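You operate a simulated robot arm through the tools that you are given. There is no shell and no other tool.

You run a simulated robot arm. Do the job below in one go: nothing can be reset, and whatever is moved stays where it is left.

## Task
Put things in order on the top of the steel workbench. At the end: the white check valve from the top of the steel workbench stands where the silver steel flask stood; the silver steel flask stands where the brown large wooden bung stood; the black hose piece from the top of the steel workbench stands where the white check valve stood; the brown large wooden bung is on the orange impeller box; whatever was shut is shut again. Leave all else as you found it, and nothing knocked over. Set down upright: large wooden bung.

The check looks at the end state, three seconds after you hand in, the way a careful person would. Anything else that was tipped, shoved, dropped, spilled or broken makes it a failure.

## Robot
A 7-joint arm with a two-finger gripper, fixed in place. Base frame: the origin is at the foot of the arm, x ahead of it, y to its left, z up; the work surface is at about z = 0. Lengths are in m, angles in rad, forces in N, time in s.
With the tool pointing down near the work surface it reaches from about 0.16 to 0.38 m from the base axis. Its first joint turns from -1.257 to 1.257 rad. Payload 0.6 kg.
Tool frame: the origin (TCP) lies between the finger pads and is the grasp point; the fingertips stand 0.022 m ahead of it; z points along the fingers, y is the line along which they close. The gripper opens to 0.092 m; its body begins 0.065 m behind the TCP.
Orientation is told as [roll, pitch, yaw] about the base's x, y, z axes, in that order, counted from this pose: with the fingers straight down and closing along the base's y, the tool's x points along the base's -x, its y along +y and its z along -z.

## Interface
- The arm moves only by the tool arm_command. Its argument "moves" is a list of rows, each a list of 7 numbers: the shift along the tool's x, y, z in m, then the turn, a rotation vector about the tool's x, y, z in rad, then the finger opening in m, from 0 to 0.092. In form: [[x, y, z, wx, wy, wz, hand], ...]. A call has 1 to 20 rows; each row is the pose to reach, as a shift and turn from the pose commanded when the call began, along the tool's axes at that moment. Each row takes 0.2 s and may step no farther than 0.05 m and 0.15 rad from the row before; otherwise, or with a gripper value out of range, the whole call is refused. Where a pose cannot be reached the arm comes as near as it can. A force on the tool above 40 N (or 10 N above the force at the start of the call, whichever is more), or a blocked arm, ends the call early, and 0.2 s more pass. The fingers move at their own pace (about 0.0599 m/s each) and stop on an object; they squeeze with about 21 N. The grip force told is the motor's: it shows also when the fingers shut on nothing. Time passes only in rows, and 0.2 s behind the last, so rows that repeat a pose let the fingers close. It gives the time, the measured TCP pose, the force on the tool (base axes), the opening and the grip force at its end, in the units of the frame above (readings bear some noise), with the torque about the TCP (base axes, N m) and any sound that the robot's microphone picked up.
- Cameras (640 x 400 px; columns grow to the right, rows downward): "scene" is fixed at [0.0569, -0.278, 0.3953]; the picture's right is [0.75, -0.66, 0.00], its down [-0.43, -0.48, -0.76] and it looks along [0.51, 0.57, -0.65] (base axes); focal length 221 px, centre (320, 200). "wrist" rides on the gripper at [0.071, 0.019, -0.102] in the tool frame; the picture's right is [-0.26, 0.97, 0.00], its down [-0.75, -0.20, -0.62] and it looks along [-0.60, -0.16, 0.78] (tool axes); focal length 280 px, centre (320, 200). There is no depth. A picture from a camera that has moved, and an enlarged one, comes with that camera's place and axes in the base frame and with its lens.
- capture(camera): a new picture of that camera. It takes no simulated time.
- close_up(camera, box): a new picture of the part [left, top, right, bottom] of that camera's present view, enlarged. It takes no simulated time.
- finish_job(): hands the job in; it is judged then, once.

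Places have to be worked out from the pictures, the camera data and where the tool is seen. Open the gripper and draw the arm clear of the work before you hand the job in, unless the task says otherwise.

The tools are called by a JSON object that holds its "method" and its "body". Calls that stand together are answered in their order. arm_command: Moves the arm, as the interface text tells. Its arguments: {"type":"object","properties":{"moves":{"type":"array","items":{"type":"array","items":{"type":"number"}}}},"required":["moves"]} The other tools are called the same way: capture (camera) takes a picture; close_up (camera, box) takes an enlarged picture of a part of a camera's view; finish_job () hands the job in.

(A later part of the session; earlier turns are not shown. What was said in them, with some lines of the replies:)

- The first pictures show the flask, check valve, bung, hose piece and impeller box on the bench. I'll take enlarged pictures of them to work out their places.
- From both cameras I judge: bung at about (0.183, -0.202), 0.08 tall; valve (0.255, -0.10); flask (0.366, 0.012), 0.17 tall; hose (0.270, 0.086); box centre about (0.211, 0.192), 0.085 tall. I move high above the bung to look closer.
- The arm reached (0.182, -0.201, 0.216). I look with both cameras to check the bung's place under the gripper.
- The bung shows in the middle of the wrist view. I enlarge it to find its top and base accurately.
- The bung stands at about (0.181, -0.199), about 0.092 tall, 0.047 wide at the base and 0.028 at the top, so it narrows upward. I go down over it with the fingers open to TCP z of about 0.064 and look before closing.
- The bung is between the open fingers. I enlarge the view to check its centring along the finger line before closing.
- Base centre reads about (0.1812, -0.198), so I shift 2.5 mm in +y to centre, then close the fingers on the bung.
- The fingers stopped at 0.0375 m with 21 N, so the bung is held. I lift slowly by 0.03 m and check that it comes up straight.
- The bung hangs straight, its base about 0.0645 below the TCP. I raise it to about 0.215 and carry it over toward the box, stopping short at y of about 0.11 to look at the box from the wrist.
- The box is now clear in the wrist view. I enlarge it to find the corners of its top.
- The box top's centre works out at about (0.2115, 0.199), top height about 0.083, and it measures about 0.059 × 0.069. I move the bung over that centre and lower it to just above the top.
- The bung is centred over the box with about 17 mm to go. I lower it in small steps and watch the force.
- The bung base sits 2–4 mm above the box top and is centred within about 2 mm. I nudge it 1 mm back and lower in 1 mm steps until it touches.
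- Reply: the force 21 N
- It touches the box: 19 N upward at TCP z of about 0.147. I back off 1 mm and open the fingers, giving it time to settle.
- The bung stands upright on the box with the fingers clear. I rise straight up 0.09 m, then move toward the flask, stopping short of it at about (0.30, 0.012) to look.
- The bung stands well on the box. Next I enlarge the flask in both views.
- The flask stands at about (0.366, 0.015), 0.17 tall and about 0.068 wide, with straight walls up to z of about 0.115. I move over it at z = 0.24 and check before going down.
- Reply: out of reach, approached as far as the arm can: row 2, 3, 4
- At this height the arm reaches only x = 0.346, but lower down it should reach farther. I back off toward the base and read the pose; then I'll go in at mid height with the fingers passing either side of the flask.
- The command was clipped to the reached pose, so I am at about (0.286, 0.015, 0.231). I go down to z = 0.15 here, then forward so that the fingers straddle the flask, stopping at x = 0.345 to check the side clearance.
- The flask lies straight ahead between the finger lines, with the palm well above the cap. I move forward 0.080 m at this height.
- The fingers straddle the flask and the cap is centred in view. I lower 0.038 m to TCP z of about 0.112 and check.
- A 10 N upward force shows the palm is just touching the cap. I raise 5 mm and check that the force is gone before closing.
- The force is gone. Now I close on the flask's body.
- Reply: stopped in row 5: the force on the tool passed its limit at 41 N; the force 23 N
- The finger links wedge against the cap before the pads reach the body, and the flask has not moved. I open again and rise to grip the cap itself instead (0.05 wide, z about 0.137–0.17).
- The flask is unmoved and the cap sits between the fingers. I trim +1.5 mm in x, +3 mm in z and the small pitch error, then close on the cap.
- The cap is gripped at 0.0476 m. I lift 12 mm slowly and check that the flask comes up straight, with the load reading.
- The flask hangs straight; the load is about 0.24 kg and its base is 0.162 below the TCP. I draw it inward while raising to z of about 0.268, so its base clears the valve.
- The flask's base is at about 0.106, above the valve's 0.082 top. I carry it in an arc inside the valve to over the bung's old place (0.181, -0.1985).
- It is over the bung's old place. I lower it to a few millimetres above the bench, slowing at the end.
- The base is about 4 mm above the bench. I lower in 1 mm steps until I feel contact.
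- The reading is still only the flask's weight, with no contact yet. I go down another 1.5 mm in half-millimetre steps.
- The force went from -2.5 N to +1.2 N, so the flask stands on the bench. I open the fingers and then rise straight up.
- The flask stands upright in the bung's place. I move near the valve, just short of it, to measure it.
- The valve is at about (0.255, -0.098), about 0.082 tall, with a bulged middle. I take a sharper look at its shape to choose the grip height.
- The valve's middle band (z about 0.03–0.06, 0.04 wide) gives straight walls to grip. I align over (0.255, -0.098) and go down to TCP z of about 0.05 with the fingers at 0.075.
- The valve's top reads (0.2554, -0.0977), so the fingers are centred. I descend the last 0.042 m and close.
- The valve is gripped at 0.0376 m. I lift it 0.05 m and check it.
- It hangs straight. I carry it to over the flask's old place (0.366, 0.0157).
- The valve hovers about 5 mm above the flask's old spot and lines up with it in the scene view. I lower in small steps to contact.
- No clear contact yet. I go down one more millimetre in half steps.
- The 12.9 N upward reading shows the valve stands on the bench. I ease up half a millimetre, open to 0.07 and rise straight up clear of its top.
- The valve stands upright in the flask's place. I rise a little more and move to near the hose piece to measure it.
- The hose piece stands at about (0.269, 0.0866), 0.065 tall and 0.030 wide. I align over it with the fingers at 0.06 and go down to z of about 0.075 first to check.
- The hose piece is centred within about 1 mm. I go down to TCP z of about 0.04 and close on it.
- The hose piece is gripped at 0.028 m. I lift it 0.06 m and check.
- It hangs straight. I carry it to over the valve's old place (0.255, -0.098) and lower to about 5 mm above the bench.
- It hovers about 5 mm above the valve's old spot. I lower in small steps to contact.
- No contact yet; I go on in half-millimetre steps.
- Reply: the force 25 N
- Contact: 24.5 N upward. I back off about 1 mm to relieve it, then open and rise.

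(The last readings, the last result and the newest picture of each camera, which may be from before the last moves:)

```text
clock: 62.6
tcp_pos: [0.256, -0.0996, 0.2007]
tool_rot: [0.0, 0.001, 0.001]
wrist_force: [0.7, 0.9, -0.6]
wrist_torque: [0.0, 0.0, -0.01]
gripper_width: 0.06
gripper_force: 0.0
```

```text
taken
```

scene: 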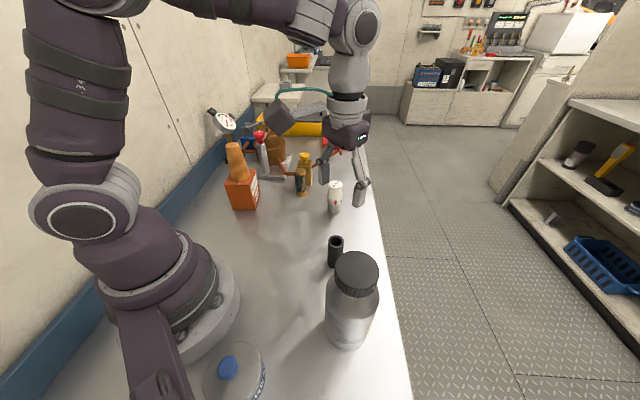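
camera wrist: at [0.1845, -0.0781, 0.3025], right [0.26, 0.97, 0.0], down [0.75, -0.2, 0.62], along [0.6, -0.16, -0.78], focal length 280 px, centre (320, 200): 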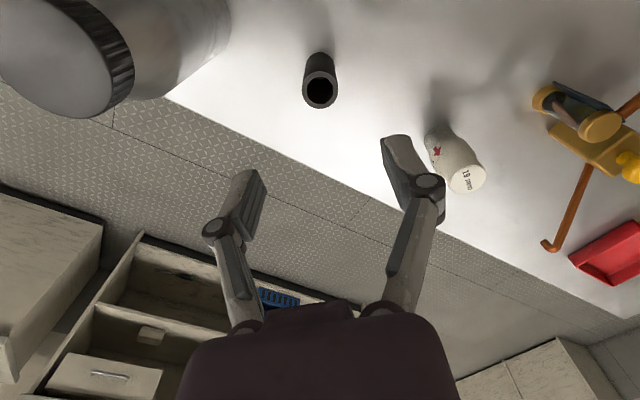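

All four objects stand. I raise the arm, open the gripper and return to near the starting pose, then check the final arrangement.

{"method": "arm_command", "body": {"moves": [[0, 0, -0.025, 0, 0, 0, 0.075], [0, 0, -0.055, 0, 0, 0, 0.092], [0, 0.03, -0.055, 0, 0, 0, 0.092], [0, 0.06, -0.055, 0, 0, 0, 0.092], [0, 0.09, -0.055, 0, 0, 0, 0.092], [0, 0.12, -0.055, 0, 0, 0, 0.092], [0, 0.14, -0.055, 0, 0, 0, 0.092], [0, 0.14, -0.055, 0, 0, 0, 0.092]]}}

{"method": "capture", "body": {"camera": "scene"}}

{"method": "close_up", "body": {"camera": "scene", "box": [200, 220, 440, 370]}}

{"method": "close_up", "body": {"camera": "scene", "box": [200, 120, 400, 245]}}

{"method": "capture", "body": {"camera": "wrist"}}

```text
clock: 64.4
tcp_pos: [0.2548, 0.0414, 0.2559]
tool_rot: [-0.001, 0.0, 0.0]
wrist_force: [-0.1, -0.2, 0.1]
wrist_torque: [0.01, -0.02, -0.03]
gripper_width: 0.092
gripper_force: 0.1
```

```text
taken
```

scene: 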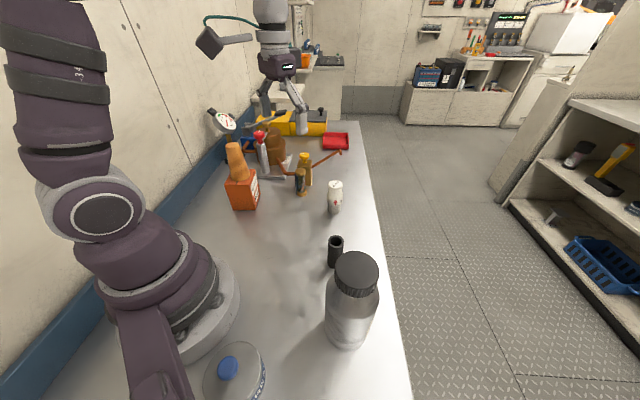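

```text
2.67 times, centred on (320, 295) of scene
camera zoom: at [0.0569, -0.278, 0.3953], right [0.75, -0.66, 0.0], down [-0.43, -0.48, -0.76], along [0.51, 0.57, -0.65], focal length 589 px, centre (320, -53)
```

zoom: 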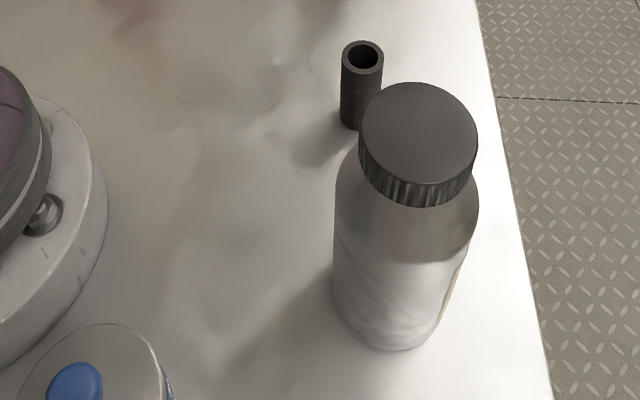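

```text
3.20 times, centred on (300, 182) of scene
camera zoom: at [0.0569, -0.278, 0.3953], right [0.75, -0.66, 0.0], down [-0.43, -0.48, -0.76], along [0.51, 0.57, -0.65], focal length 707 px, centre (384, 256)
```

zoom: 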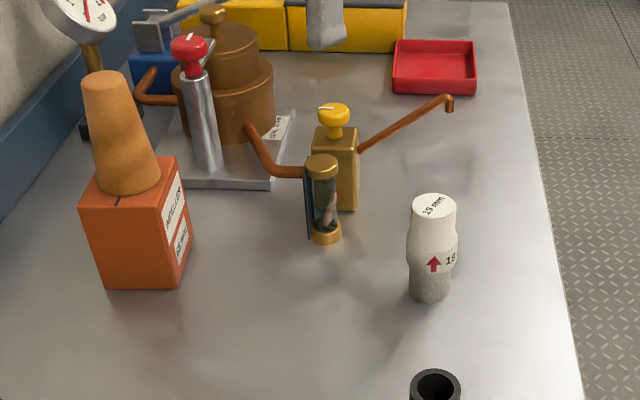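

```text
taken
camera wrist: at [0.1842, 0.0618, 0.3564], right [0.26, 0.96, 0.0], down [0.75, -0.2, 0.62], along [0.6, -0.16, -0.78], focal length 280 px, centre (320, 200)
```

wrist: 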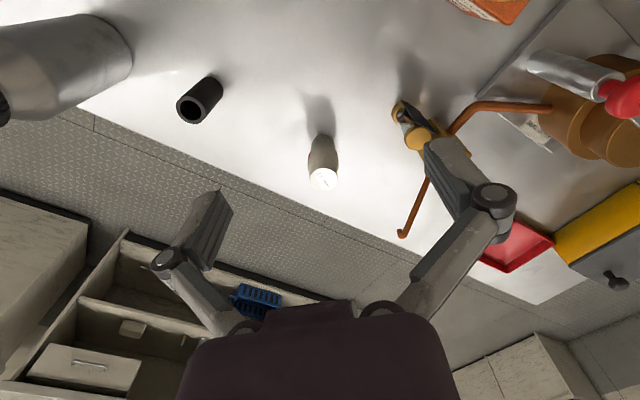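

The final views show all four objects where they belong. The valve's base lines up with the flask's old spot, the flask's with the bung's, and the hose piece's with the valve's, each within a few millimetres. The bung stands upright on the box, the box and everything else have not moved, and nothing was opened. The gripper is open and clear, so I hand in.

{"method": "finish_job", "body": {}}

```text
The job is handed in.
```

I've handed the job in with all four objects in their new places; I don't have the judge's result. The last pictures showed nothing tipped over.

| Object | Now stands | How close, judged from the pictures |
|---|---|---|
| White check valve | Where the flask stood | Within a few millimetres |
| Silver steel flask | Where the bung stood | Within about 4 mm |
| Black hose piece | Where the check valve stood | Within a few millimetres |
| Large wooden bung | Upright on the orange impeller box | Close to the centre of the box top |

- **Flask grip:** my first grip attempt on the flask pressed the finger links against its cap, and the force limit stopped the arm at 41 N. The flask did not move. I opened the fingers and carried it by the cap instead.
- **Everything else:** the box and the other items on the bench look unmoved in the final view. I opened nothing, so there was nothing to shut again.
- **Arm:** it is back near its starting pose, with the gripper open and clear of the work.
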